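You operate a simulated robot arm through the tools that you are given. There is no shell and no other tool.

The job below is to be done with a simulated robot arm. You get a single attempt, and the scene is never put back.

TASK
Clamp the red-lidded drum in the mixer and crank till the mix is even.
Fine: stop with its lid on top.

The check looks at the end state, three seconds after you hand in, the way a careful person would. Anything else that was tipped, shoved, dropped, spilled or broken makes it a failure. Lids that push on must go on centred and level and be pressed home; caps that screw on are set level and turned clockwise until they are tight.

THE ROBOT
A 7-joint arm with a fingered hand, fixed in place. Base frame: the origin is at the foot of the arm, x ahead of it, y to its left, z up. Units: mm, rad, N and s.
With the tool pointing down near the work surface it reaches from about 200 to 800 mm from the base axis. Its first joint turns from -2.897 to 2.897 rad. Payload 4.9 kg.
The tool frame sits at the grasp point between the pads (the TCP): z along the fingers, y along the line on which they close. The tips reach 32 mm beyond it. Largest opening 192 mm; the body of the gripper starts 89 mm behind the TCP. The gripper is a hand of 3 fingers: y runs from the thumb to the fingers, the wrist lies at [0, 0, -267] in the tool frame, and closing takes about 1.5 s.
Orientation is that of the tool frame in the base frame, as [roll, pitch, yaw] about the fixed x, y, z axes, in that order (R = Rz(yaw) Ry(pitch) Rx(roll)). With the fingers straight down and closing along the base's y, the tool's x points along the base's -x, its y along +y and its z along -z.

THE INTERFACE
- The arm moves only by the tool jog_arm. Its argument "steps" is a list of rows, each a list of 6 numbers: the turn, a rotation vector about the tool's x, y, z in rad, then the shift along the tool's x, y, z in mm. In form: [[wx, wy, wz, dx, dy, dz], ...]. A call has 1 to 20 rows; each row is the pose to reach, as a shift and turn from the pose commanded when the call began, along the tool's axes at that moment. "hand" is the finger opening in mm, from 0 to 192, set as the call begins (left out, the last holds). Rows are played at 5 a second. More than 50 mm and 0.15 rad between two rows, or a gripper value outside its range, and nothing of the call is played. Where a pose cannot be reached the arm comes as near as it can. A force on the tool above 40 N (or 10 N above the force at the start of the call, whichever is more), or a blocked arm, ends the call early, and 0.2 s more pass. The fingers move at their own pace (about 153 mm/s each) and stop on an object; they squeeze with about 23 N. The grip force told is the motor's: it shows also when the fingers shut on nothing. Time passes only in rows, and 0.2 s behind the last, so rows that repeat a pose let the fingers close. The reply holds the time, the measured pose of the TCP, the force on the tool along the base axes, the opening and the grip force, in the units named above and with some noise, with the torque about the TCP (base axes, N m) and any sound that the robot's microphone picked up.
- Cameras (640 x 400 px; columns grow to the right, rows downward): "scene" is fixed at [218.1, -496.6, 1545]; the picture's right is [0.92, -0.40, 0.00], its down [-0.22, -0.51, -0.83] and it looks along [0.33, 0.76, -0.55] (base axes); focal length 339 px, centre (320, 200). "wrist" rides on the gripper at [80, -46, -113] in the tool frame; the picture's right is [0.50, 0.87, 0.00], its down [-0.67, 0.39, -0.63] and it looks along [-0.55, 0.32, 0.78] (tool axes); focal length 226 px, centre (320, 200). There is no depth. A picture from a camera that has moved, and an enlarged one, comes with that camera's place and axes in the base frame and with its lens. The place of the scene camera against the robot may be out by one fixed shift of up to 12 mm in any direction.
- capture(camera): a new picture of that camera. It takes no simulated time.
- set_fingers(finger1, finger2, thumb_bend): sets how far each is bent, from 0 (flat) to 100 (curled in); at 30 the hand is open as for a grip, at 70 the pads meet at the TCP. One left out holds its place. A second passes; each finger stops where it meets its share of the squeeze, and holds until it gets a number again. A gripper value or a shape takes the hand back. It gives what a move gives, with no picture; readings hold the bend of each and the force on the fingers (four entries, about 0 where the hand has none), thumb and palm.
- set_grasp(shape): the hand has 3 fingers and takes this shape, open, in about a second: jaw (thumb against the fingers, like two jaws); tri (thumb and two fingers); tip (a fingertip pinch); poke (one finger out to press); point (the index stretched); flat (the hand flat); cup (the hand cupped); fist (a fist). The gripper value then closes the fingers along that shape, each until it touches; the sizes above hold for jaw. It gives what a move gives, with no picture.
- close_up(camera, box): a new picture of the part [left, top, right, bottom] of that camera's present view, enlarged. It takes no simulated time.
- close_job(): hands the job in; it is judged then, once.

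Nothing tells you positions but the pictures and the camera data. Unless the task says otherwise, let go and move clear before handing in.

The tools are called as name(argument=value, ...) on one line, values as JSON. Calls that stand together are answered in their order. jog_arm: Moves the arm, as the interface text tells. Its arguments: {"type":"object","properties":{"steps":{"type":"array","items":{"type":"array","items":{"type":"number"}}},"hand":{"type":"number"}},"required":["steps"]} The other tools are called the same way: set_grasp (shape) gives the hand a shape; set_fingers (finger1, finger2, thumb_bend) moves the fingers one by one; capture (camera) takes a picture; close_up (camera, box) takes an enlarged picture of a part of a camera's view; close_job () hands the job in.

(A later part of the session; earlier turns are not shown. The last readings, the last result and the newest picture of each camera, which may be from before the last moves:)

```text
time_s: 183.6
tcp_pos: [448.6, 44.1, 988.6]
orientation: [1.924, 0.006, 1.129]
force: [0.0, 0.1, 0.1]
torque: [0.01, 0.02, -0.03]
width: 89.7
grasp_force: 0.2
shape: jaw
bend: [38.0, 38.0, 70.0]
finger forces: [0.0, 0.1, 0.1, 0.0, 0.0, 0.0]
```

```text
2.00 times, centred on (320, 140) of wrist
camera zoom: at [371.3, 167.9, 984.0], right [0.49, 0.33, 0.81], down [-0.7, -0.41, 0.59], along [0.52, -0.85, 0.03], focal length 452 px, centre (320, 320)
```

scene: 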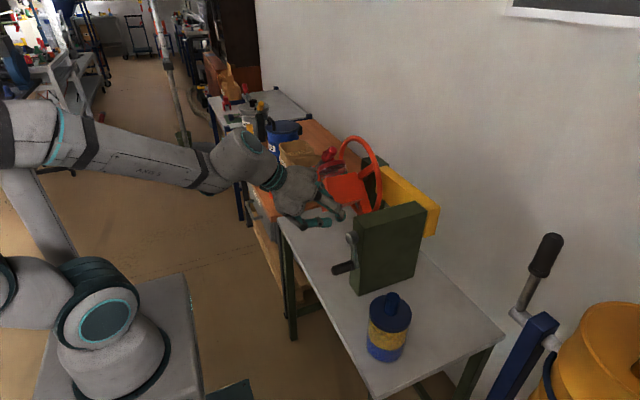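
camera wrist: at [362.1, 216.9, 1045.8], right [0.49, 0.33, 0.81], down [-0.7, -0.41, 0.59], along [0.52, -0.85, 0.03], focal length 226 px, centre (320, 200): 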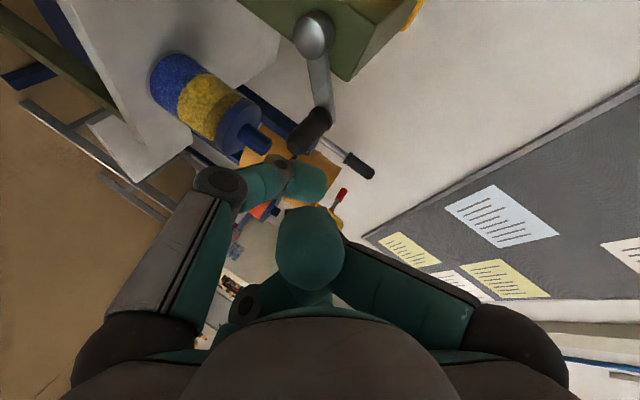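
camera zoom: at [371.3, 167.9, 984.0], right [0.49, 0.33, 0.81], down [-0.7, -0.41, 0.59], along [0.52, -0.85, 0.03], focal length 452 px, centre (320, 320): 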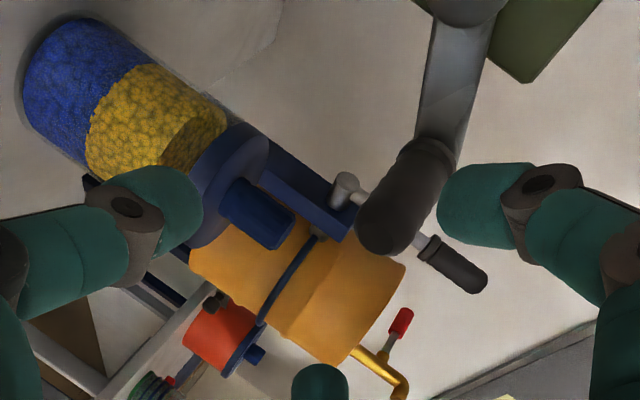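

jog_arm(steps=[[0, 0, 0, 7.1, 7.6, 14.3], [0, 0, 0, 14.2, 15.4, 28.6], [0, 0, 0, 21.4, 23, 42.8], [0, 0, 0, 28.2, 30.6, 57], [0, 0, 0, 28.2, 30.6, 57]])

jog_arm(steps=[[0, 0, 0, 0, 0, 0], [0, 0, 0, 0, 0, 0], [0, 0, 0, 0, 0, 0], [0, 0, 0, 0, 0, 0], [0, 0, 0, 0, 0, 0], [0, 0, 0, 0, 0, 0]], hand=8)

close_up(camera="wrist", box=[200, 40, 440, 240])

```text
time_s: 184.8
tcp_pos: [519.1, 41.3, 998.1]
orientation: [1.922, 0.006, 1.129]
force: [-0.2, 0.3, -0.2]
torque: [0.0, 0.02, 0.01]
width: 89.9
grasp_force: 0.0
shape: jaw
bend: [38.0, 38.0, 70.0]
finger forces: [0.0, 0.0, 0.0, 0.0, 0.0, 0.0]
```

```text
time_s: 186.2
tcp_pos: [519.0, 41.6, 997.2]
orientation: [1.924, 0.006, 1.128]
force: [4.5, 2.6, -2.5]
torque: [0.02, -0.23, 0.37]
width: 16.8
grasp_force: 23.2
shape: jaw
bend: [61.0, 61.0, 70.0]
finger forces: [21.8, 21.4, 0.1, 0.0, 23.0, 0.0]
```

```text
2.00 times, centred on (320, 140) of wrist
camera zoom: at [442.7, 164.6, 992.8], right [0.49, 0.33, 0.81], down [-0.7, -0.41, 0.59], along [0.52, -0.85, 0.03], focal length 452 px, centre (320, 320)
```

zoom: 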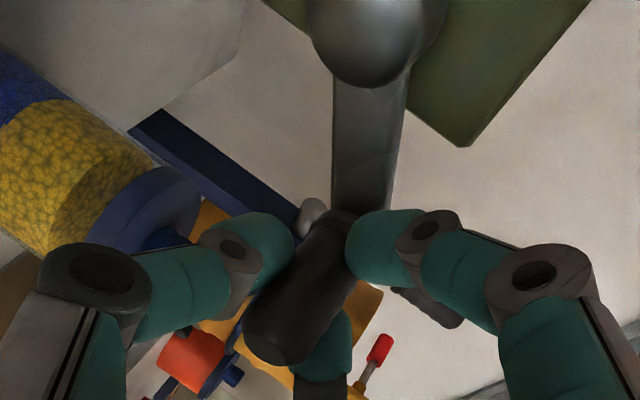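

jog_arm(steps=[[0, 0, 0, 1.4, 3.1, -1.8], [0, 0, 0, 2.8, 6.1, -3.7], [0, 0, 0, 4.4, 9.1, -5.6], [0, 0, 0, 6.2, 11.8, -7.5]])

close_up(camera="wrist", box=[200, 40, 440, 240])

```text
time_s: 187.2
tcp_pos: [518.7, 47.2, 1011.4]
orientation: [1.926, 0.008, 1.129]
force: [3.1, 1.2, -12.7]
torque: [0.19, 0.0, 0.54]
width: 16.2
grasp_force: 23.1
shape: jaw
bend: [74.0, 62.0, 70.0]
finger forces: [24.1, 18.4, 0.0, 0.0, 27.7, 0.0]
```

```text
2.00 times, centred on (320, 140) of wrist
camera zoom: at [442.5, 170.1, 1005.9], right [0.49, 0.33, 0.81], down [-0.7, -0.41, 0.59], along [0.52, -0.85, 0.03], focal length 452 px, centre (320, 320)
```

zoom: 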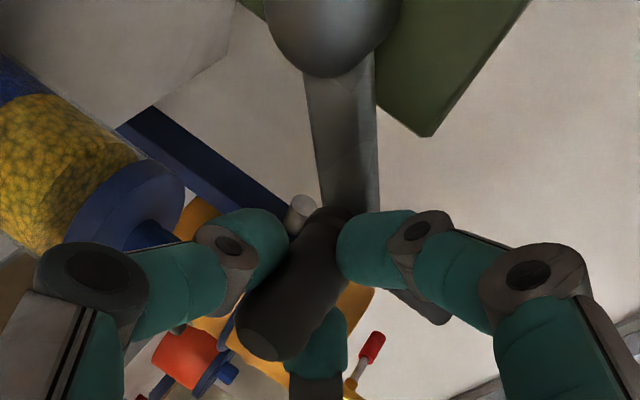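

jog_arm(steps=[[0, 0, 0, 1.9, 2.7, -1.9], [0, 0, 0, 4.0, 5.2, -3.9], [0, 0, 0, 6.2, 7.6, -5.9], [0, 0, 0, 8.6, 9.9, -8.0], [0, 0, 0, 11, 12.1, -10], [0, 0, 0, 13.6, 14, -12], [0, 0, 0, 16.3, 15.8, -14], [0, 0, 0, 19.1, 17.5, -16], [0, 0, 0, 22, 19, -18.1], [0, 0, 0, 24.9, 20.4, -20], [0, 0, 0, 28, 21.5, -22], [0, 0, 0, 31.2, 22.5, -24]])

close_up(camera="wrist", box=[200, 40, 440, 240])

close_up(camera="scene", box=[280, 110, 430, 260])

```text
time_s: 189.8
tcp_pos: [519.7, 82.6, 1041.6]
orientation: [1.924, 0.006, 1.128]
force: [-6.3, 1.9, -10.7]
torque: [0.14, 0.12, 0.42]
width: 16.4
grasp_force: 23.1
shape: jaw
bend: [74.0, 62.0, 70.0]
finger forces: [25.1, 19.5, 0.1, 0.0, 27.8, 0.1]
```

```text
2.00 times, centred on (320, 140) of wrist
camera zoom: at [443.1, 205.2, 1037.0], right [0.49, 0.33, 0.81], down [-0.7, -0.41, 0.59], along [0.52, -0.85, 0.03], focal length 452 px, centre (320, 320)
```

zoom: 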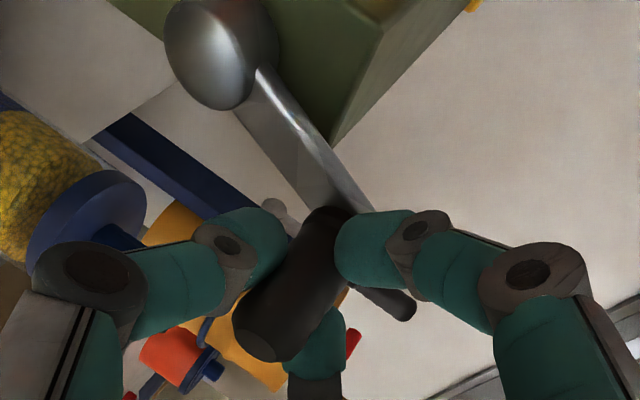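

```text
2.67 times, centred on (355, 185) of scene
camera zoom: at [218.1, -496.6, 1545.0], right [0.92, -0.4, 0.0], down [-0.22, -0.51, -0.83], along [0.33, 0.76, -0.55], focal length 903 px, centre (227, 240)
```

zoom: 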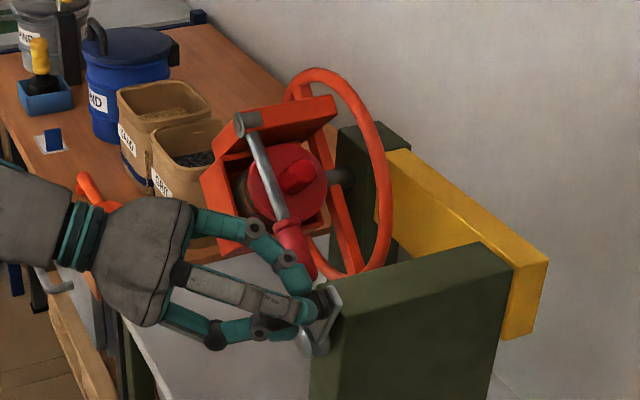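

jog_arm(steps=[[0, 0, 0, 4.5, 1.1, -2.7], [0, 0, 0, 9.1, 1.8, -5.3], [0, 0, 0, 13.8, 2.2, -7.8], [0, 0, 0, 18.6, 2.2, -10.2], [0, 0, 0, 23.4, 1.9, -12.5], [0, 0, 0, 28.3, 1.2, -14.7], [0, 0, 0, 28.3, 1.2, -14.7]])

close_up(camera="scene", box=[325, 130, 385, 190])

close_up(camera="scene", box=[280, 110, 430, 260])

```text
time_s: 191.4
tcp_pos: [520.4, 115.8, 1048.2]
orientation: [1.923, 0.004, 1.13]
force: [-1.1, 2.7, -10.2]
torque: [0.16, 0.0, 0.44]
width: 16.4
grasp_force: 22.8
shape: jaw
bend: [74.0, 62.0, 70.0]
finger forces: [26.3, 19.2, 0.0, 0.0, 27.0, 0.0]
```

```text
6.67 times, centred on (355, 160) of scene
camera zoom: at [218.1, -496.6, 1545.0], right [0.92, -0.4, 0.0], down [-0.22, -0.51, -0.83], along [0.33, 0.76, -0.55], focal length 2258 px, centre (87, 467)
```

zoom: 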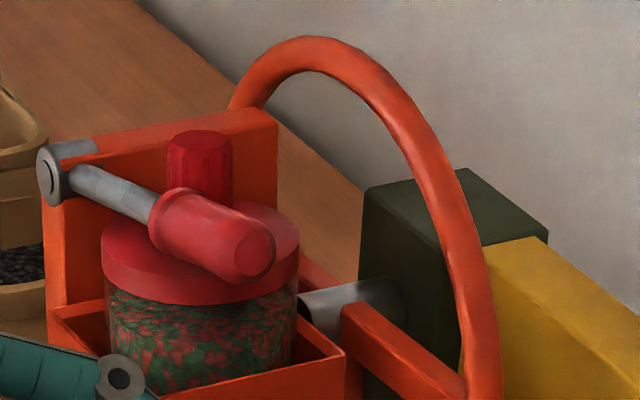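

```text
2.67 times, centred on (355, 185) of scene
camera zoom: at [218.1, -496.6, 1545.0], right [0.92, -0.4, 0.0], down [-0.22, -0.51, -0.83], along [0.33, 0.76, -0.55], focal length 903 px, centre (227, 240)
```

zoom: 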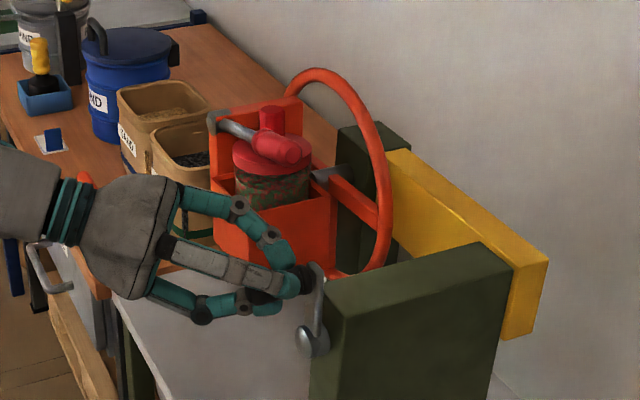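

The mix looks well speckled now, though still a little blotchy. I give it another couple of turns, fast enough downward and slowly upward. Down half first.

jog_arm(steps=[[0, 0, 0, 10.8, -4.1, -3.9], [0, 0, 0, 21.1, -8.5, -7.5], [0, 0, 0, 31.1, -14.1, -10.5], [0, 0, 0, 40.1, -20.7, -12.6], [0, 0, 0, 48.3, -28.3, -14], [0, 0, 0, 55, -36.8, -14.3], [0, 0, 0, 60.5, -47.3, -13.2], [0, 0, 0, 64.5, -58.3, -11.2], [0, 0, 0, 66.9, -69.7, -8.2], [0, 0, 0, 67.5, -81, -4.4], [0, 0, 0, 66.5, -91.9, 0.1], [0, 0, 0, 63.8, -102.3, 5.3], [0, 0, 0, 59.5, -111.9, 10.9], [0, 0, 0, 53.8, -120.5, 17], [0, 0, 0, 46.6, -127.7, 23.3], [0, 0, 0, 38.3, -133.5, 29.6], [0, 0, 0, 29, -137.8, 35.8], [0, 0, 0, 19, -140.3, 41.8], [0, 0, 0, 8.5, -141, 47.4], [0, 0, 0, -2.3, -140, 52.4]])

close_up(camera="wrist", box=[200, 40, 440, 240])

close_up(camera="scene", box=[325, 130, 385, 190])

```text
time_s: 195.6
tcp_pos: [516.9, 109.1, 897.6]
orientation: [1.924, 0.006, 1.123]
force: [19.3, -7.5, -11.1]
torque: [0.02, -0.29, 0.37]
width: 15.9
grasp_force: 23.4
shape: jaw
bend: [75.0, 63.0, 70.0]
finger forces: [19.5, 20.2, 0.1, 0.0, 24.7, 0.0]
```

```text
2.00 times, centred on (320, 140) of wrist
camera zoom: at [442.4, 231.5, 892.0], right [0.49, 0.33, 0.81], down [-0.7, -0.4, 0.59], along [0.52, -0.85, 0.03], focal length 452 px, centre (320, 320)
```

zoom: 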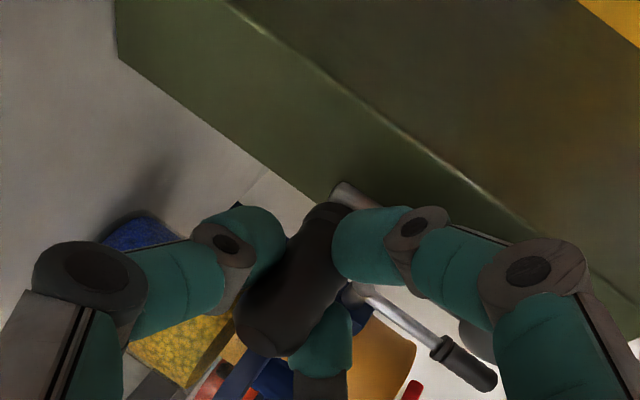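

```text
6.67 times, centred on (355, 160) of scene
camera zoom: at [218.1, -496.6, 1545.0], right [0.92, -0.4, 0.0], down [-0.22, -0.51, -0.83], along [0.33, 0.76, -0.55], focal length 2258 px, centre (87, 467)
```

zoom: 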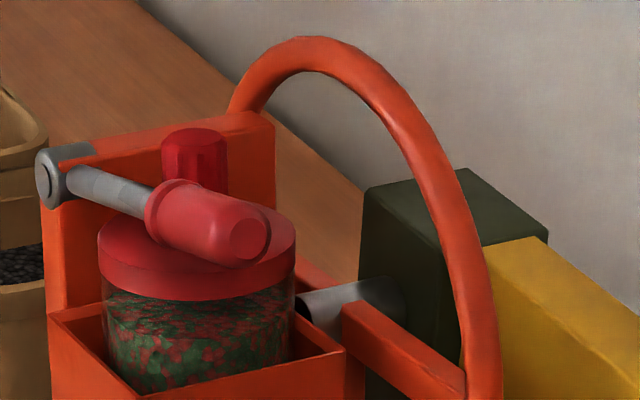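

jog_arm(steps=[[0, 0, 0, -11, -2.9, 9], [0, 0, 0, -21, 1.7, 12.4], [0, 0, 0, -30.4, 7.7, 14.9], [0, 0, 0, -39, 14.9, 16.6], [0, 0, 0, -46.7, 23.3, 17.5], [0, 0, 0, -53.3, 32.7, 17.3], [0, 0, 0, -58.6, 42.9, 16.3], [0, 0, 0, -62.5, 53.4, 14.3], [0, 0, 0, -65, 64.2, 11.6], [0, 0, 0, -65.9, 75.1, 8.1], [0, 0, 0, -65.7, 80.9, 5.9], [0, 0, 0, -65.2, 85.8, 3.9], [0, 0, 0, -64.5, 89.9, 2], [0, 0, 0, -63.6, 93.9, 0.1], [0, 0, 0, -62.4, 97.9, -2], [0, 0, 0, -61, 101.7, -4.1], [0, 0, 0, -59.4, 105.4, -6.3], [0, 0, 0, -57.5, 109, -8.5], [0, 0, 0, -55.4, 112.3, -10.9], [0, 0, 0, -53, 115.6, -13.2]])

close_up(camera="wrist", box=[200, 40, 440, 240])

```text
time_s: 197.1
tcp_pos: [520.5, 52.6, 923.8]
orientation: [1.923, 0.003, 1.135]
force: [-19.1, 5.5, 10.3]
torque: [-0.14, -0.41, 0.27]
width: 19.1
grasp_force: 23.0
shape: jaw
bend: [76.0, 60.0, 70.0]
finger forces: [33.3, 27.9, 0.0, 0.1, 23.4, 0.0]
stopped in row 7: the force on the tool passed its limit at 40 N (the readings are from after the stop); the commanded pose is now the measured one
```

```text
2.00 times, centred on (320, 140) of wrist
camera zoom: at [443.6, 175.7, 919.4], right [0.48, 0.33, 0.81], down [-0.7, -0.41, 0.58], along [0.53, -0.85, 0.03], focal length 452 px, centre (320, 320)
```

zoom: 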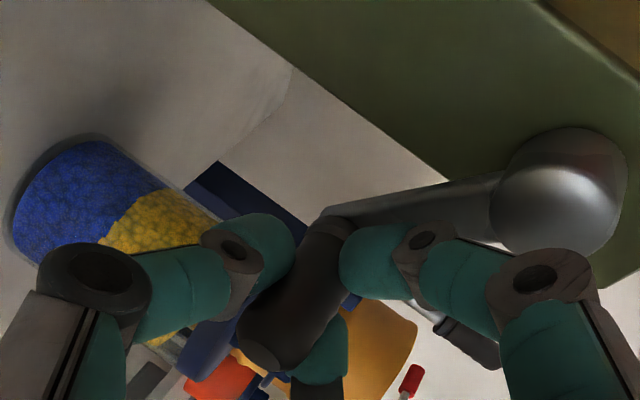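

jog_arm(steps=[[0, 0, 0, -5.6, 7.2, -2.2], [0, 0, 0, -9.3, 15.6, -3.4], [0, 0, 0, -12.1, 24.2, -5.1], [0, 0, 0, -13.9, 32.9, -7.4], [0, 0, 0, -14.7, 41.6, -10.2], [0, 0, 0, -14.7, 47.3, -12.3], [0, 0, 0, -14.5, 52.3, -14.2], [0, 0, 0, -13.8, 56.5, -16.1], [0, 0, 0, -13, 60.6, -18], [0, 0, 0, -12, 64.6, -19.9], [0, 0, 0, -10.7, 68.4, -22], [0, 0, 0, -9.1, 72.2, -24.2], [0, 0, 0, -7.4, 75.8, -26.4], [0, 0, 0, -5.4, 79.3, -28.7], [0, 0, 0, -3.2, 82.6, -31], [0, 0, 0, -0.8, 85.8, -33.3], [0, 0, 0, 1.8, 88.7, -35.8], [0, 0, 0, 4.6, 91.4, -38.2], [0, 0, 0, 7.6, 94.1, -40.7], [0, 0, 0, 10.7, 96.3, -43.1]])

close_up(camera="wrist", box=[200, 40, 440, 240])

close_up(camera="scene", box=[280, 110, 430, 260])

```text
time_s: 201.3
tcp_pos: [519.7, 66.4, 1029.4]
orientation: [1.923, 0.003, 1.134]
force: [3.6, -6.6, -0.3]
torque: [-0.08, -0.26, 0.23]
width: 16.0
grasp_force: 22.7
shape: jaw
bend: [75.0, 61.0, 70.0]
finger forces: [25.1, 24.4, 0.0, 0.0, 20.2, 0.0]
```

```text
2.00 times, centred on (320, 140) of wrist
camera zoom: at [442.4, 188.7, 1025.0], right [0.48, 0.33, 0.81], down [-0.7, -0.41, 0.58], along [0.53, -0.85, 0.03], focal length 452 px, centre (320, 320)
```

zoom: 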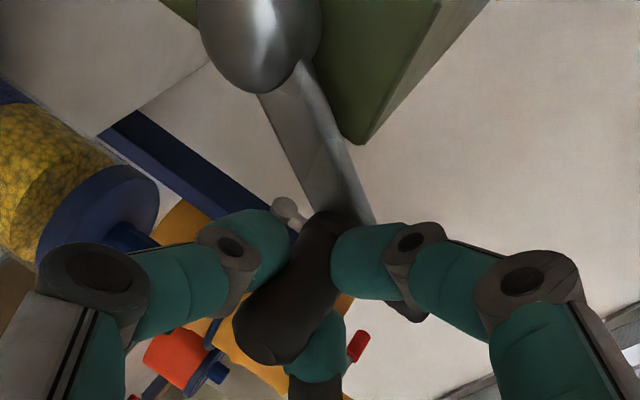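

```text
2.67 times, centred on (355, 185) of scene
camera zoom: at [218.1, -496.6, 1545.0], right [0.92, -0.4, 0.0], down [-0.22, -0.51, -0.83], along [0.33, 0.76, -0.55], focal length 903 px, centre (227, 240)
```

zoom: 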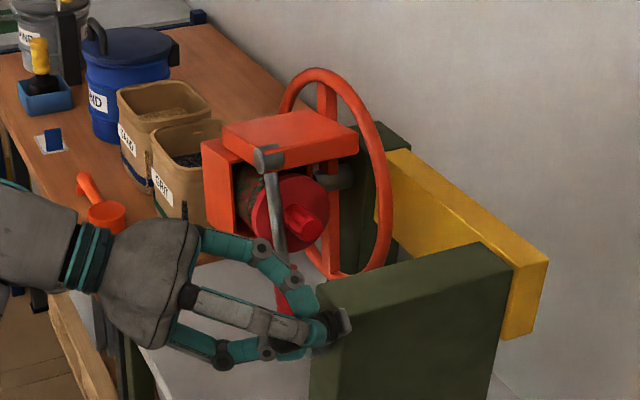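

The grip and clamp hold. I continue over the top and into another turn.

jog_arm(steps=[[0, 0, 0, 5.6, 3.4, -4.1], [0, 0, 0, 11.6, 6.1, -8.1], [0, 0, 0, 17.8, 8.2, -11.9], [0, 0, 0, 24.3, 9.4, -15.8], [0, 0, 0, 31.1, 10, -19.4], [0, 0, 0, 37.9, 9.9, -22.7], [0, 0, 0, 44.8, 9.1, -25.9], [0, 0, 0, 55.1, 6.3, -30.1], [0, 0, 0, 65.1, 2.3, -33.7], [0, 0, 0, 74.7, -3.4, -36.5], [0, 0, 0, 83.6, -10.4, -38.4], [0, 0, 0, 91.6, -18.5, -39.5], [0, 0, 0, 98.5, -27.6, -39.6], [0, 0, 0, 104.2, -37.4, -38.8], [0, 0, 0, 108.5, -48, -37.1], [0, 0, 0, 111.3, -58.8, -34.6], [0, 0, 0, 112.7, -69.7, -31.3], [0, 0, 0, 112.4, -80.4, -27.3], [0, 0, 0, 110.7, -90.7, -22.6], [0, 0, 0, 107.4, -100.6, -17.4]])

close_up(camera="wrist", box=[200, 40, 440, 240])

close_up(camera="scene", box=[280, 110, 430, 260])

```text
time_s: 205.5
tcp_pos: [518.6, 183.8, 938.8]
orientation: [1.927, 0.008, 1.131]
force: [8.9, 8.4, -0.9]
torque: [0.11, -0.52, 0.55]
width: 16.6
grasp_force: 22.7
shape: jaw
bend: [75.0, 61.0, 70.0]
finger forces: [27.9, 21.1, 0.0, 0.0, 26.4, 0.1]
```

```text
2.00 times, centred on (320, 140) of wrist
camera zoom: at [441.6, 306.8, 934.4], right [0.49, 0.33, 0.81], down [-0.7, -0.41, 0.59], along [0.52, -0.85, 0.03], focal length 452 px, centre (320, 320)
```

zoom: 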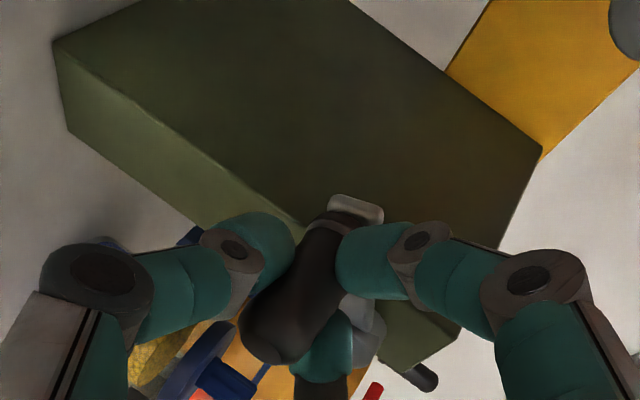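

```text
2.67 times, centred on (355, 185) of scene
camera zoom: at [218.1, -496.6, 1545.0], right [0.92, -0.4, 0.0], down [-0.22, -0.51, -0.83], along [0.33, 0.76, -0.55], focal length 903 px, centre (227, 240)
```

zoom: 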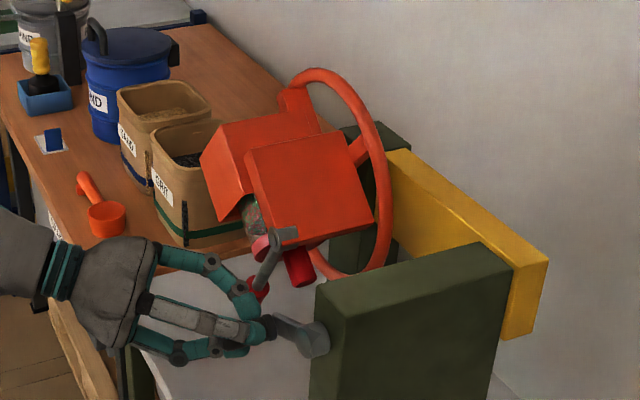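

jog_arm(steps=[[0, 0, 0, -3.7, -7, 4.5], [0, 0, 0, -8.2, -13.5, 9.1], [0, 0, 0, -13.6, -19.3, 14], [0, 0, 0, -19.5, -24.3, 18.7], [0, 0, 0, -26.2, -28.3, 23.6], [0, 0, 0, -33.4, -31.4, 28.4], [0, 0, 0, -41.1, -33.6, 33.1], [0, 0, 0, -49.1, -34.5, 37.4], [0, 0, 0, -57.3, -34.7, 41.6], [0, 0, 0, -65.5, -33.6, 45.3], [0, 0, 0, -75.8, -30.9, 49.5], [0, 0, 0, -85.8, -26.7, 53.1], [0, 0, 0, -95.4, -20.9, 55.8], [0, 0, 0, -104.3, -13.8, 57.7], [0, 0, 0, -112.1, -5.7, 58.7], [0, 0, 0, -119, 3.4, 58.8], [0, 0, 0, -124.6, 13.4, 57.9], [0, 0, 0, -128.9, 24, 56.2], [0, 0, 0, -131.6, 34.7, 53.6], [0, 0, 0, -132.8, 45.6, 50.3]])

close_up(camera="wrist", box=[200, 40, 440, 240])

close_up(camera="scene", box=[280, 110, 430, 300])

```text
time_s: 209.7
tcp_pos: [519.0, 36.3, 965.8]
orientation: [1.924, 0.005, 1.131]
force: [-0.4, 10.5, -2.8]
torque: [0.16, -0.32, 0.61]
width: 16.9
grasp_force: 23.4
shape: jaw
bend: [75.0, 73.0, 70.0]
finger forces: [31.1, 19.9, 0.1, 0.0, 27.2, 0.0]
```

```text
2.00 times, centred on (320, 140) of wrist
camera zoom: at [442.0, 159.2, 960.7], right [0.49, 0.33, 0.81], down [-0.7, -0.41, 0.59], along [0.52, -0.85, 0.03], focal length 452 px, centre (320, 320)
```

zoom: 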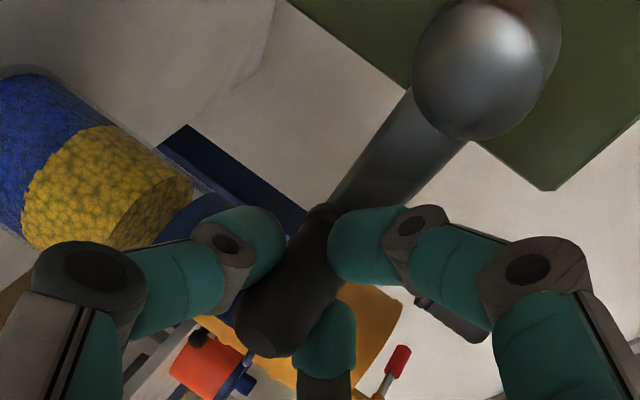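

```text
2.11 times, centred on (355, 205) of scene
camera zoom: at [218.1, -496.6, 1545.0], right [0.92, -0.4, 0.0], down [-0.22, -0.51, -0.83], along [0.33, 0.76, -0.55], focal length 713 px, centre (246, 190)
```

zoom: 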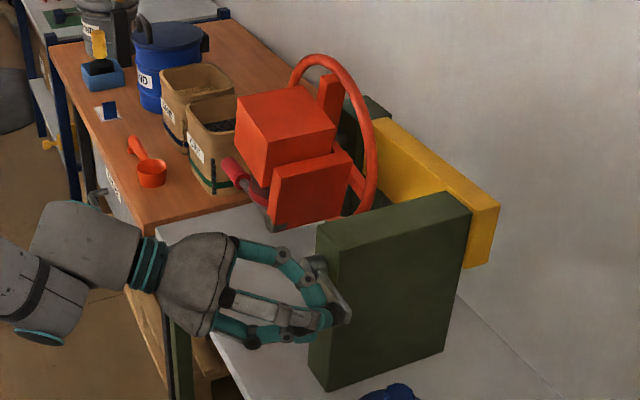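

jog_arm(steps=[[0, 0, 0, 0.8, 4.9, -2.2], [0, 0, 0, 1.1, 9.8, -4.1], [0, 0, 0, 1.7, 14.7, -6.2], [0, 0, 0, 2.7, 19.4, -8.5], [0, 0, 0, 4, 23.9, -10.8], [0, 0, 0, 5.5, 28.3, -13.2], [0, 0, 0, 7.4, 32.6, -15.7], [0, 0, 0, 9.7, 36.7, -18.3], [0, 0, 0, 12.1, 40.5, -21], [0, 0, 0, 14.9, 44.1, -23.7], [0, 0, 0, 18, 47.5, -26.5], [0, 0, 0, 21.2, 50.5, -29.2], [0, 0, 0, 24.8, 53.3, -32], [0, 0, 0, 28.6, 55.7, -34.8], [0, 0, 0, 32.4, 57.9, -37.6], [0, 0, 0, 36.6, 59.8, -40.4], [0, 0, 0, 40.8, 61.4, -43.1], [0, 0, 0, 45.3, 62.6, -45.8], [0, 0, 0, 49.8, 63.4, -48.3], [0, 0, 0, 54.5, 63.9, -50.9]])

close_up(camera="wrist", box=[200, 40, 440, 240])

close_up(camera="scene", box=[310, 120, 400, 200])

```text
time_s: 211.2
tcp_pos: [518.7, 50.2, 995.3]
orientation: [1.935, 0.007, 1.153]
force: [2.9, 16.7, -7.2]
torque: [0.49, 0.07, 0.26]
width: 14.4
grasp_force: 22.8
shape: jaw
bend: [77.0, 76.0, 70.0]
finger forces: [0.0, 0.1, 0.0, 0.1, 33.5, 0.0]
stopped in row 7: the force on the tool passed its limit at 42 N (the readings are from after the stop); the commanded pose is now the measured one
```

```text
2.00 times, centred on (320, 140) of wrist
camera zoom: at [439.2, 172.0, 991.2], right [0.49, 0.34, 0.81], down [-0.69, -0.43, 0.59], along [0.54, -0.84, 0.02], focal length 452 px, centre (320, 320)
```

zoom: 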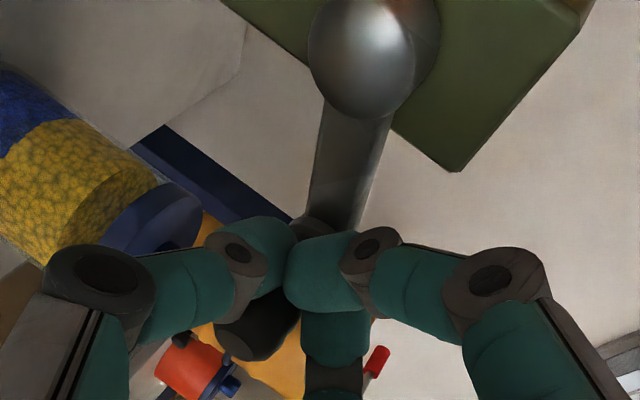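

```text
5.00 times, centred on (355, 160) of scene
camera zoom: at [218.1, -496.6, 1545.0], right [0.92, -0.4, 0.0], down [-0.22, -0.51, -0.83], along [0.33, 0.76, -0.55], focal length 1694 px, centre (145, 400)
```

zoom: 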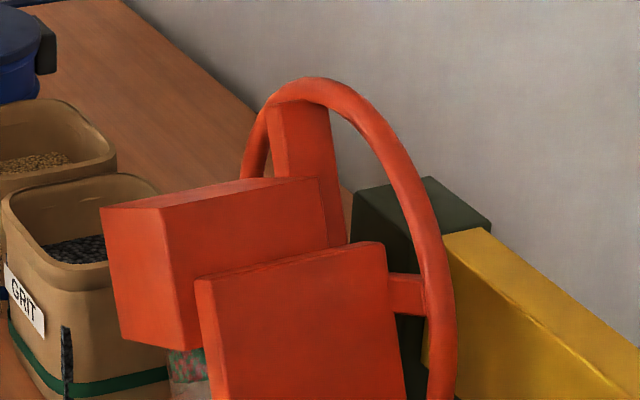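

It slipped when restarting from rest at the inverted point; that arc should be passed in one go. I withdraw and re-grip there.

jog_arm(steps=[[0, 0, 0, -7.5, -5.5, -14.8], [0, 0, 0, -15, -11, -29.7], [0, 0, 0, -22.5, -16.4, -44.5], [0, 0, 0, -30, -21.9, -59.4], [0, 0, 0, -30, -21.9, -59.4]])

jog_arm(steps=[[0, 0, 0, -3, -3, 2], [0, 0, 0, -6, -7, 4], [0, 0, 0, -6, -7, 4], [0, 0, 0, -6, -7, 4], [0, 0, 0, -6, -7, 4]], hand=90)

close_up(camera="wrist", box=[200, 40, 440, 240])

close_up(camera="scene", box=[280, 110, 430, 300])

```text
time_s: 212.4
tcp_pos: [449.0, 49.2, 996.9]
orientation: [1.931, 0.005, 1.147]
force: [-0.4, -0.9, -0.3]
torque: [0.02, -0.02, -0.02]
width: 14.3
grasp_force: 23.1
shape: jaw
bend: [77.0, 76.0, 70.0]
finger forces: [0.0, 0.0, 0.1, 0.0, 0.0, 0.1]
```

```text
time_s: 213.6
tcp_pos: [447.6, 42.3, 989.3]
orientation: [1.933, 0.004, 1.144]
force: [0.5, 0.4, 0.5]
torque: [0.01, 0.0, 0.0]
width: 89.7
grasp_force: 0.0
shape: jaw
bend: [38.0, 38.0, 70.0]
finger forces: [0.1, 0.1, 0.1, 0.1, 0.0, 0.0]
```

```text
2.00 times, centred on (320, 140) of wrist
camera zoom: at [368.8, 164.2, 985.5], right [0.49, 0.33, 0.81], down [-0.69, -0.42, 0.59], along [0.54, -0.84, 0.03], focal length 452 px, centre (320, 320)
```

zoom: 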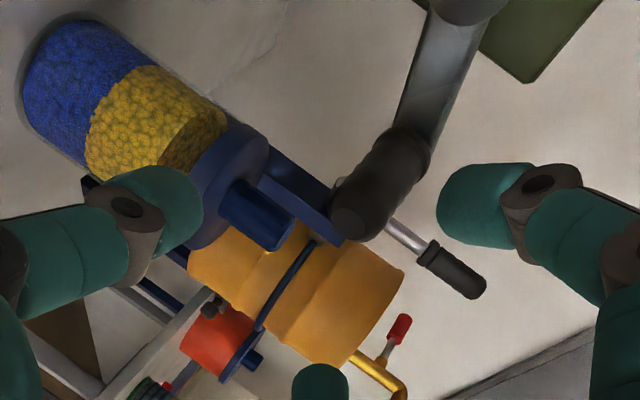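

```text
2.11 times, centred on (355, 205) of scene
camera zoom: at [218.1, -496.6, 1545.0], right [0.92, -0.4, 0.0], down [-0.22, -0.51, -0.83], along [0.33, 0.76, -0.55], focal length 713 px, centre (246, 190)
```

zoom: 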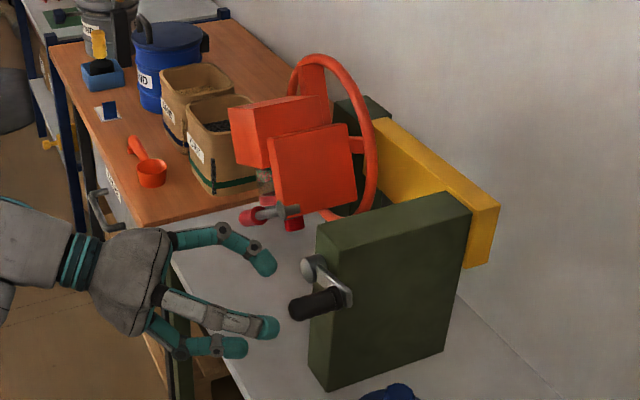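

jog_arm(steps=[[0, 0, 0, 6.2, 5.3, 15.6], [0, 0, 0, 12.4, 10.6, 31.3], [0, 0, 0, 18.6, 16, 47], [0, 0, 0, 24.8, 21.3, 62.6], [0, 0, 0, 24.8, 21.3, 62.6]])

jog_arm(steps=[[0, 0, 0, 0, 0, 0], [0, 0, 0, 0, 0, 0], [0, 0, 0, 0, 0, 0], [0, 0, 0, 0, 0, 0], [0, 0, 0, 0, 0, 0], [0, 0, 0, 0, 0, 0]], hand=8)

close_up(camera="wrist", box=[200, 40, 440, 240])

```text
time_s: 214.8
tcp_pos: [519.8, 35.6, 986.7]
orientation: [1.933, 0.003, 1.146]
force: [-0.4, -0.5, 1.2]
torque: [-0.01, 0.01, 0.01]
width: 89.7
grasp_force: 0.0
shape: jaw
bend: [38.0, 38.0, 70.0]
finger forces: [0.0, 0.1, 0.1, 0.0, 0.0, 0.0]
```

```text
time_s: 216.2
tcp_pos: [518.7, 36.4, 985.8]
orientation: [1.932, 0.007, 1.147]
force: [2.1, 2.2, -3.6]
torque: [0.06, -0.13, 0.32]
width: 17.0
grasp_force: 23.1
shape: jaw
bend: [61.0, 62.0, 70.0]
finger forces: [21.6, 20.4, 0.0, 0.0, 25.2, 0.0]
```

```text
2.00 times, centred on (320, 140) of wrist
camera zoom: at [439.8, 158.1, 982.3], right [0.49, 0.33, 0.81], down [-0.69, -0.42, 0.59], along [0.54, -0.84, 0.02], focal length 452 px, centre (320, 320)
```

zoom: 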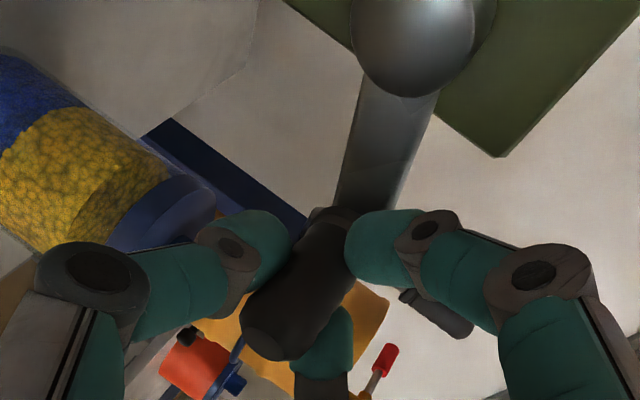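

jog_arm(steps=[[0, 0, 0, 0.8, 3.3, -1.7], [0, 0, 0, 1.7, 6.6, -3.4], [0, 0, 0, 2.9, 9.8, -5.1], [0, 0, 0, 4.2, 13, -7], [0, 0, 0, 5.6, 15.9, -8.8], [0, 0, 0, 7.1, 18.9, -10.6], [0, 0, 0, 8.9, 21.7, -12.6], [0, 0, 0, 10.8, 24.4, -14.5], [0, 0, 0, 12.8, 27, -16.5], [0, 0, 0, 15, 29.4, -18.5], [0, 0, 0, 17.3, 31.8, -20.5], [0, 0, 0, 19.8, 33.9, -22.5], [0, 0, 0, 22.3, 35.9, -24.5], [0, 0, 0, 24.9, 37.8, -26.5], [0, 0, 0, 27.8, 39.5, -28.5], [0, 0, 0, 30.7, 41, -30.5], [0, 0, 0, 33.7, 42.4, -32.5], [0, 0, 0, 36.7, 43.6, -34.4], [0, 0, 0, 39.8, 44.6, -36.4], [0, 0, 0, 43, 45.5, -38.2]])

close_up(camera="wrist", box=[200, 40, 440, 240])

close_up(camera="scene", box=[280, 110, 430, 260])

```text
time_s: 220.4
tcp_pos: [518.5, 83.5, 1042.8]
orientation: [1.931, 0.007, 1.146]
force: [0.1, -1.0, -3.6]
torque: [0.06, -0.18, 0.41]
width: 16.2
grasp_force: 23.3
shape: jaw
bend: [74.0, 62.0, 70.0]
finger forces: [26.1, 21.1, 0.0, 0.1, 24.2, 0.0]
```

```text
2.00 times, centred on (320, 140) of wrist
camera zoom: at [439.6, 205.8, 1038.4], right [0.49, 0.33, 0.81], down [-0.69, -0.42, 0.59], along [0.54, -0.84, 0.03], focal length 452 px, centre (320, 320)
```

zoom: 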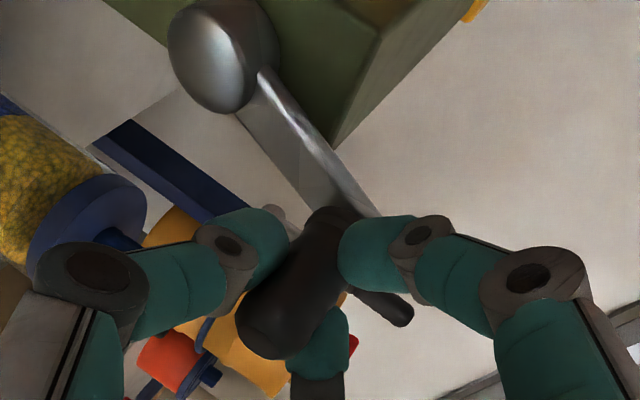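

```text
2.67 times, centred on (355, 185) of scene
camera zoom: at [218.1, -496.6, 1545.0], right [0.92, -0.4, 0.0], down [-0.22, -0.51, -0.83], along [0.33, 0.76, -0.55], focal length 903 px, centre (227, 240)
```

zoom: 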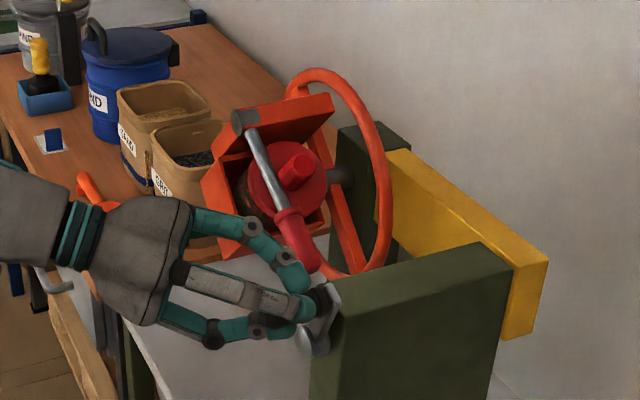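

jog_arm(steps=[[0, 0, 0, 5.9, 1.1, -3.3], [0, 0, 0, 12, 1.6, -6.4], [0, 0, 0, 18.2, 1.5, -9.4], [0, 0, 0, 24.5, 0.9, -12.3], [0, 0, 0, 24.5, 0.9, -12.3]])

close_up(camera="scene", box=[325, 130, 385, 190])

close_up(camera="scene", box=[330, 155, 370, 185])

```text
time_s: 221.6
tcp_pos: [516.2, 111.6, 1046.5]
orientation: [1.93, 0.005, 1.147]
force: [8.9, 0.8, 0.3]
torque: [-0.03, -0.48, 0.55]
width: 15.6
grasp_force: 23.1
shape: jaw
bend: [74.0, 62.0, 70.0]
finger forces: [29.0, 21.1, 0.1, 0.0, 22.1, 0.0]
```

```text
6.67 times, centred on (355, 160) of scene
camera zoom: at [218.1, -496.6, 1545.0], right [0.92, -0.4, 0.0], down [-0.22, -0.51, -0.83], along [0.33, 0.76, -0.55], focal length 2258 px, centre (87, 467)
```

zoom: 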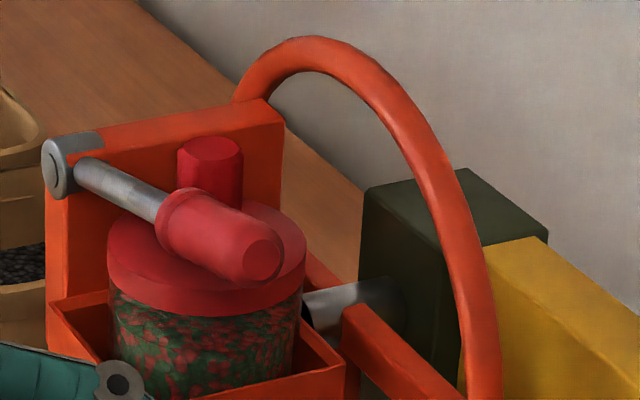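

```text
13.33 times, centred on (350, 170) of scene
camera zoom: at [218.1, -496.6, 1545.0], right [0.92, -0.4, 0.0], down [-0.22, -0.51, -0.83], along [0.33, 0.76, -0.55], focal length 4516 px, centre (-80, 600)
```

zoom: 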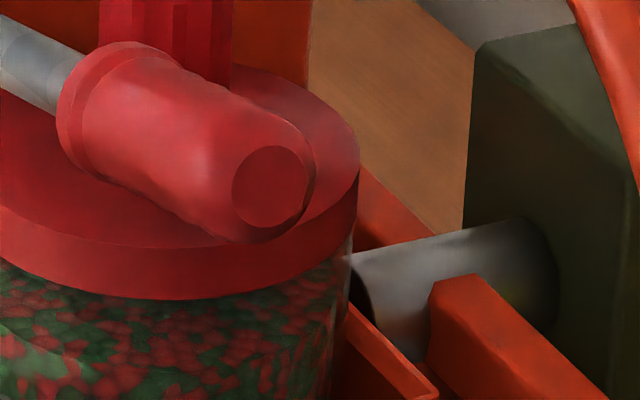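

The red and green are now interspersed evenly in what I can see. I add one more full turn to be sure, starting with the downward half.

jog_arm(steps=[[0, 0, 0, 10.9, -2.3, -4.4], [0, 0, 0, 21.6, -6.2, -8.1], [0, 0, 0, 31.8, -11.8, -11], [0, 0, 0, 41.4, -18.8, -13], [0, 0, 0, 49.9, -27.3, -13.9], [0, 0, 0, 57.3, -36.7, -13.9], [0, 0, 0, 63.3, -47.1, -12.9], [0, 0, 0, 67.8, -58, -10.9], [0, 0, 0, 70.7, -69.3, -8], [0, 0, 0, 72, -80.6, -4.4], [0, 0, 0, 71.5, -91.7, 0.1], [0, 0, 0, 69.3, -102.3, 5.2], [0, 0, 0, 65.5, -112.3, 10.9], [0, 0, 0, 60.2, -121.2, 16.8], [0, 0, 0, 53.3, -128.8, 23.1], [0, 0, 0, 45.3, -135.1, 29.4], [0, 0, 0, 36, -139.8, 35.6], [0, 0, 0, 26.1, -142.8, 41.6], [0, 0, 0, 15.5, -144.2, 47.2], [0, 0, 0, 4.7, -143.7, 52.3]])

close_up(camera="wrist", box=[200, 40, 440, 240])

close_up(camera="scene", box=[325, 130, 385, 190])

```text
time_s: 225.8
tcp_pos: [518.1, 113.0, 892.8]
orientation: [1.931, 0.007, 1.143]
force: [-1.6, -7.8, 4.3]
torque: [-0.13, -0.3, 0.07]
width: 17.1
grasp_force: 23.0
shape: jaw
bend: [75.0, 61.0, 70.0]
finger forces: [23.2, 26.1, 0.1, 0.1, 19.6, 0.1]
```

```text
2.00 times, centred on (320, 140) of wrist
camera zoom: at [440.0, 234.7, 889.4], right [0.49, 0.33, 0.81], down [-0.69, -0.42, 0.59], along [0.53, -0.85, 0.03], focal length 452 px, centre (320, 320)
```

zoom: 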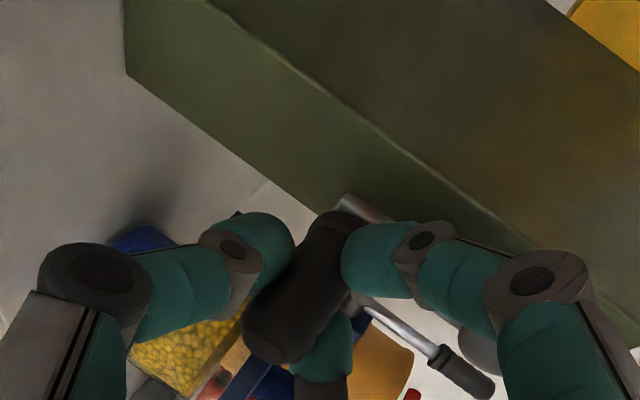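

```text
6.67 times, centred on (355, 160) of scene
camera zoom: at [218.1, -496.6, 1545.0], right [0.92, -0.4, 0.0], down [-0.22, -0.51, -0.83], along [0.33, 0.76, -0.55], focal length 2258 px, centre (87, 467)
```

zoom: 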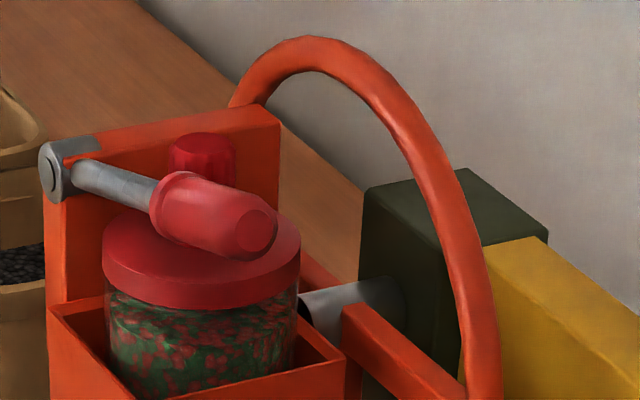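

close_up(camera="scene", box=[330, 165, 365, 195])

```text
13.33 times, centred on (348, 180) of scene
camera zoom: at [218.1, -496.6, 1545.0], right [0.92, -0.4, 0.0], down [-0.22, -0.51, -0.83], along [0.33, 0.76, -0.55], focal length 4516 px, centre (-47, 467)
```

zoom: 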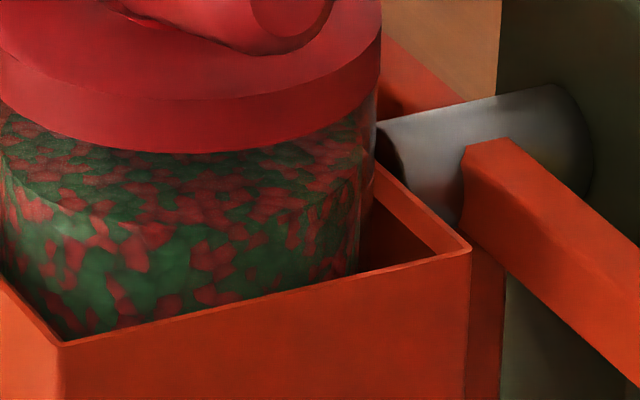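

The contents look evenly interspersed through the visible depth after about 13 cradle turns, and the cradle is now upright to about 4°. I trim it back a touch toward exactly upright.

jog_arm(steps=[[0, 0, 0, 2.3, -0.4, -1], [0, 0, 0, 4.6, -0.7, -1.9], [0, 0, 0, 4.6, -0.7, -1.9]])

close_up(camera="scene", box=[310, 130, 390, 210])

```text
time_s: 226.6
tcp_pos: [517.9, 120.8, 893.4]
orientation: [1.932, 0.006, 1.146]
force: [-0.8, -5.4, 1.3]
torque: [-0.05, -0.26, 0.15]
width: 16.8
grasp_force: 22.3
shape: jaw
bend: [75.0, 61.0, 70.0]
finger forces: [21.6, 24.6, 0.0, 0.1, 21.2, 0.0]
```

```text
5.00 times, centred on (350, 170) of scene
camera zoom: at [218.1, -496.6, 1545.0], right [0.92, -0.4, 0.0], down [-0.22, -0.51, -0.83], along [0.33, 0.76, -0.55], focal length 1694 px, centre (170, 350)
```

zoom: 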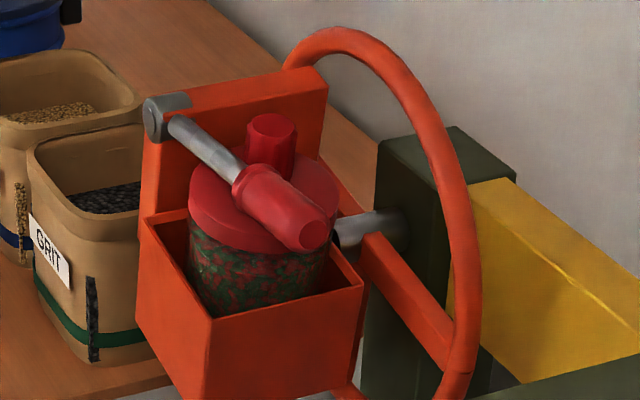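

Reverse works too, and I overshot by about 10°. Upright corresponds to about 6 mm back toward -y.

jog_arm(steps=[[0, 0, 0, -2.8, 0.5, 1.2], [0, 0, 0, -5.6, 0.9, 2.4], [0, 0, 0, -5.6, 0.9, 2.4]])

close_up(camera="scene", box=[310, 130, 390, 210])

```text
time_s: 227.4
tcp_pos: [518.6, 113.0, 893.6]
orientation: [1.934, 0.005, 1.145]
force: [2.9, -1.9, -2.6]
torque: [0.0, -0.27, 0.24]
width: 17.0
grasp_force: 22.7
shape: jaw
bend: [75.0, 61.0, 70.0]
finger forces: [22.9, 22.6, 0.1, 0.1, 24.1, 0.0]
```

```text
5.00 times, centred on (350, 170) of scene
camera zoom: at [218.1, -496.6, 1545.0], right [0.92, -0.4, 0.0], down [-0.22, -0.51, -0.83], along [0.33, 0.76, -0.55], focal length 1694 px, centre (170, 350)
```

zoom: 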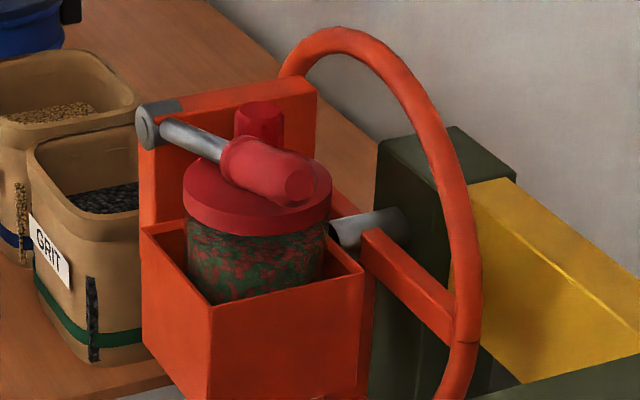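

The cradle is upright to about 1°. I notice the lever has eased open about 15° during tumbling, so after releasing the crank I will press it closed again. I let go and withdraw.

jog_arm(steps=[[0, 0, 0, 0, 0, 0], [0, 0, 0, 0, 0, 0], [0, 0, 0, 0, 0, 0], [0, 0, 0, 0, 0, 0]], hand=90)

close_up(camera="scene", box=[310, 130, 390, 210])

jog_arm(steps=[[0, 0, 0, -6.2, -4.9, -12.8], [0, 0, 0, -14.5, -11.3, -29.8], [0, 0, 0, -24.8, -19.4, -51], [0, 0, 0, -33, -26, -68], [0, 0, 0, -33, -26, -68]])

capture(camera="scene")

```text
time_s: 228.4
tcp_pos: [518.4, 114.5, 893.1]
orientation: [1.931, 0.004, 1.144]
force: [-0.1, -0.1, -0.3]
torque: [0.01, -0.03, -0.02]
width: 89.8
grasp_force: 0.0
shape: jaw
bend: [38.0, 38.0, 70.0]
finger forces: [0.0, 0.0, 0.0, 0.1, 0.1, 0.0]
```

```text
5.00 times, centred on (350, 170) of scene
camera zoom: at [218.1, -496.6, 1545.0], right [0.92, -0.4, 0.0], down [-0.22, -0.51, -0.83], along [0.33, 0.76, -0.55], focal length 1694 px, centre (170, 350)
```

zoom: 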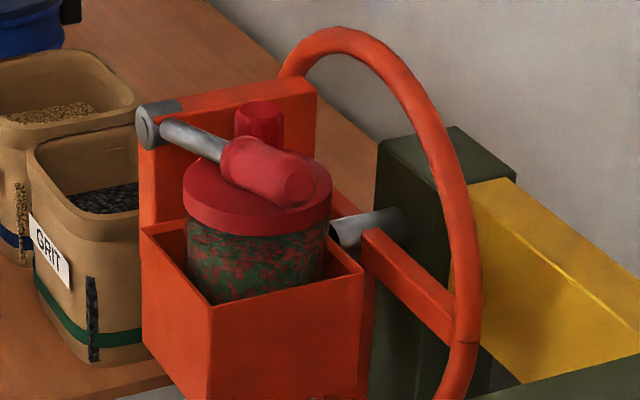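

```text
time_s: 229.6
tcp_pos: [436.3, 112.9, 893.0]
orientation: [1.931, 0.005, 1.145]
force: [-0.8, 0.2, -0.1]
torque: [-0.01, 0.04, 0.0]
width: 89.7
grasp_force: 0.0
shape: jaw
bend: [38.0, 38.0, 70.0]
finger forces: [0.0, 0.0, 0.0, 0.0, 0.0, 0.1]
```

```text
taken
```

scene: 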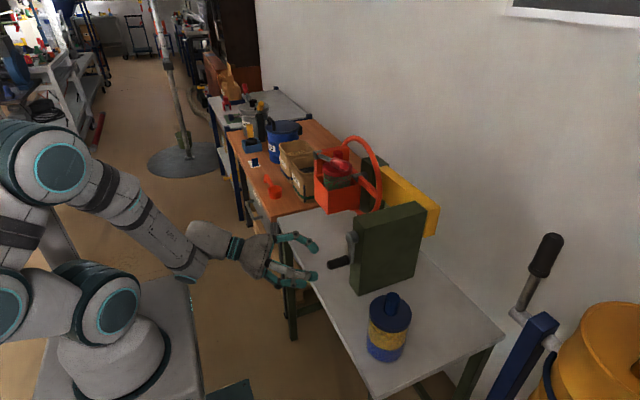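

Everything stays put. I now raise the hand and turn it to point straight down, to press the lever home from above at a point over the cradle's axis.

jog_arm(steps=[[0, 0, 0, 5.2, 34.4, -17.6], [0, 0, 0, 10.4, 68.7, -35.2], [0.0474, 0.0742, -0.107, 15.6, 103.1, -52.8], [0.0948, 0.1484, -0.214, 20.7, 137.5, -70.3], [0.1422, 0.2226, -0.321, 25.9, 171.8, -87.9], [0.1896, 0.2968, -0.428, 31.1, 206.2, -105.5], [0.237, 0.3709, -0.535, 31.1, 206.2, -105.5], [0.2844, 0.4451, -0.642, 31.1, 206.2, -105.5], [0.3318, 0.5193, -0.749, 31.1, 206.2, -105.5], [0.3792, 0.5935, -0.856, 31.1, 206.2, -105.5], [0.4266, 0.6677, -0.963, 31.1, 206.2, -105.5], [0.474, 0.7419, -1.07, 31.1, 206.2, -105.5], [0.5214, 0.8161, -1.177, 31.1, 206.2, -105.5], [0.5688, 0.8903, -1.284, 31.1, 206.2, -105.5], [0.6162, 0.9644, -1.391, 31.1, 206.2, -105.5], [0.6636, 1.0386, -1.498, 31.1, 206.2, -105.5], [0.711, 1.1128, -1.605, 31.1, 206.2, -105.5], [0.7584, 1.187, -1.712, 31.1, 206.2, -105.5], [0.7584, 1.187, -1.712, 31.1, 206.2, -105.5]])

capture(camera="wrist")

capture(camera="scene")

```text
time_s: 233.6
tcp_pos: [425.1, 154.2, 1123.6]
orientation: [-3.14, -0.002, -3.137]
force: [0.5, -0.5, 0.5]
torque: [0.01, -0.02, -0.05]
width: 89.5
grasp_force: 0.1
shape: jaw
bend: [38.0, 38.0, 70.0]
finger forces: [0.0, 0.0, 0.1, 0.0, 0.0, 0.0]
```

```text
taken
camera wrist: at [346.7, 108.1, 1236.6], right [-0.5, 0.86, 0.0], down [0.67, 0.39, 0.63], along [0.54, 0.32, -0.78], focal length 226 px, centre (320, 200)
```

wrist: 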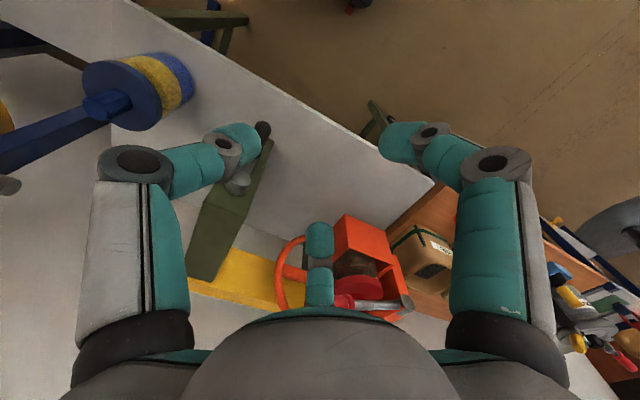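

```text
taken
```

scene: 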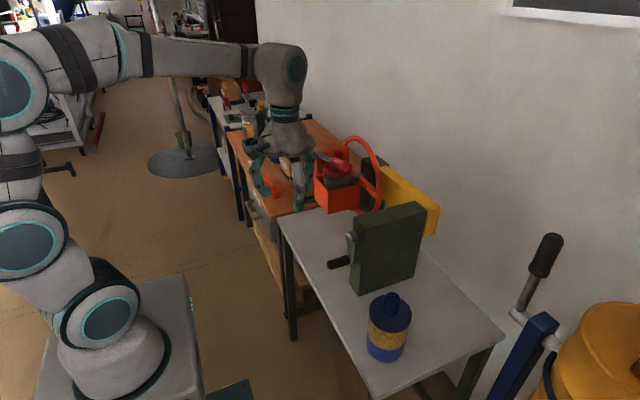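

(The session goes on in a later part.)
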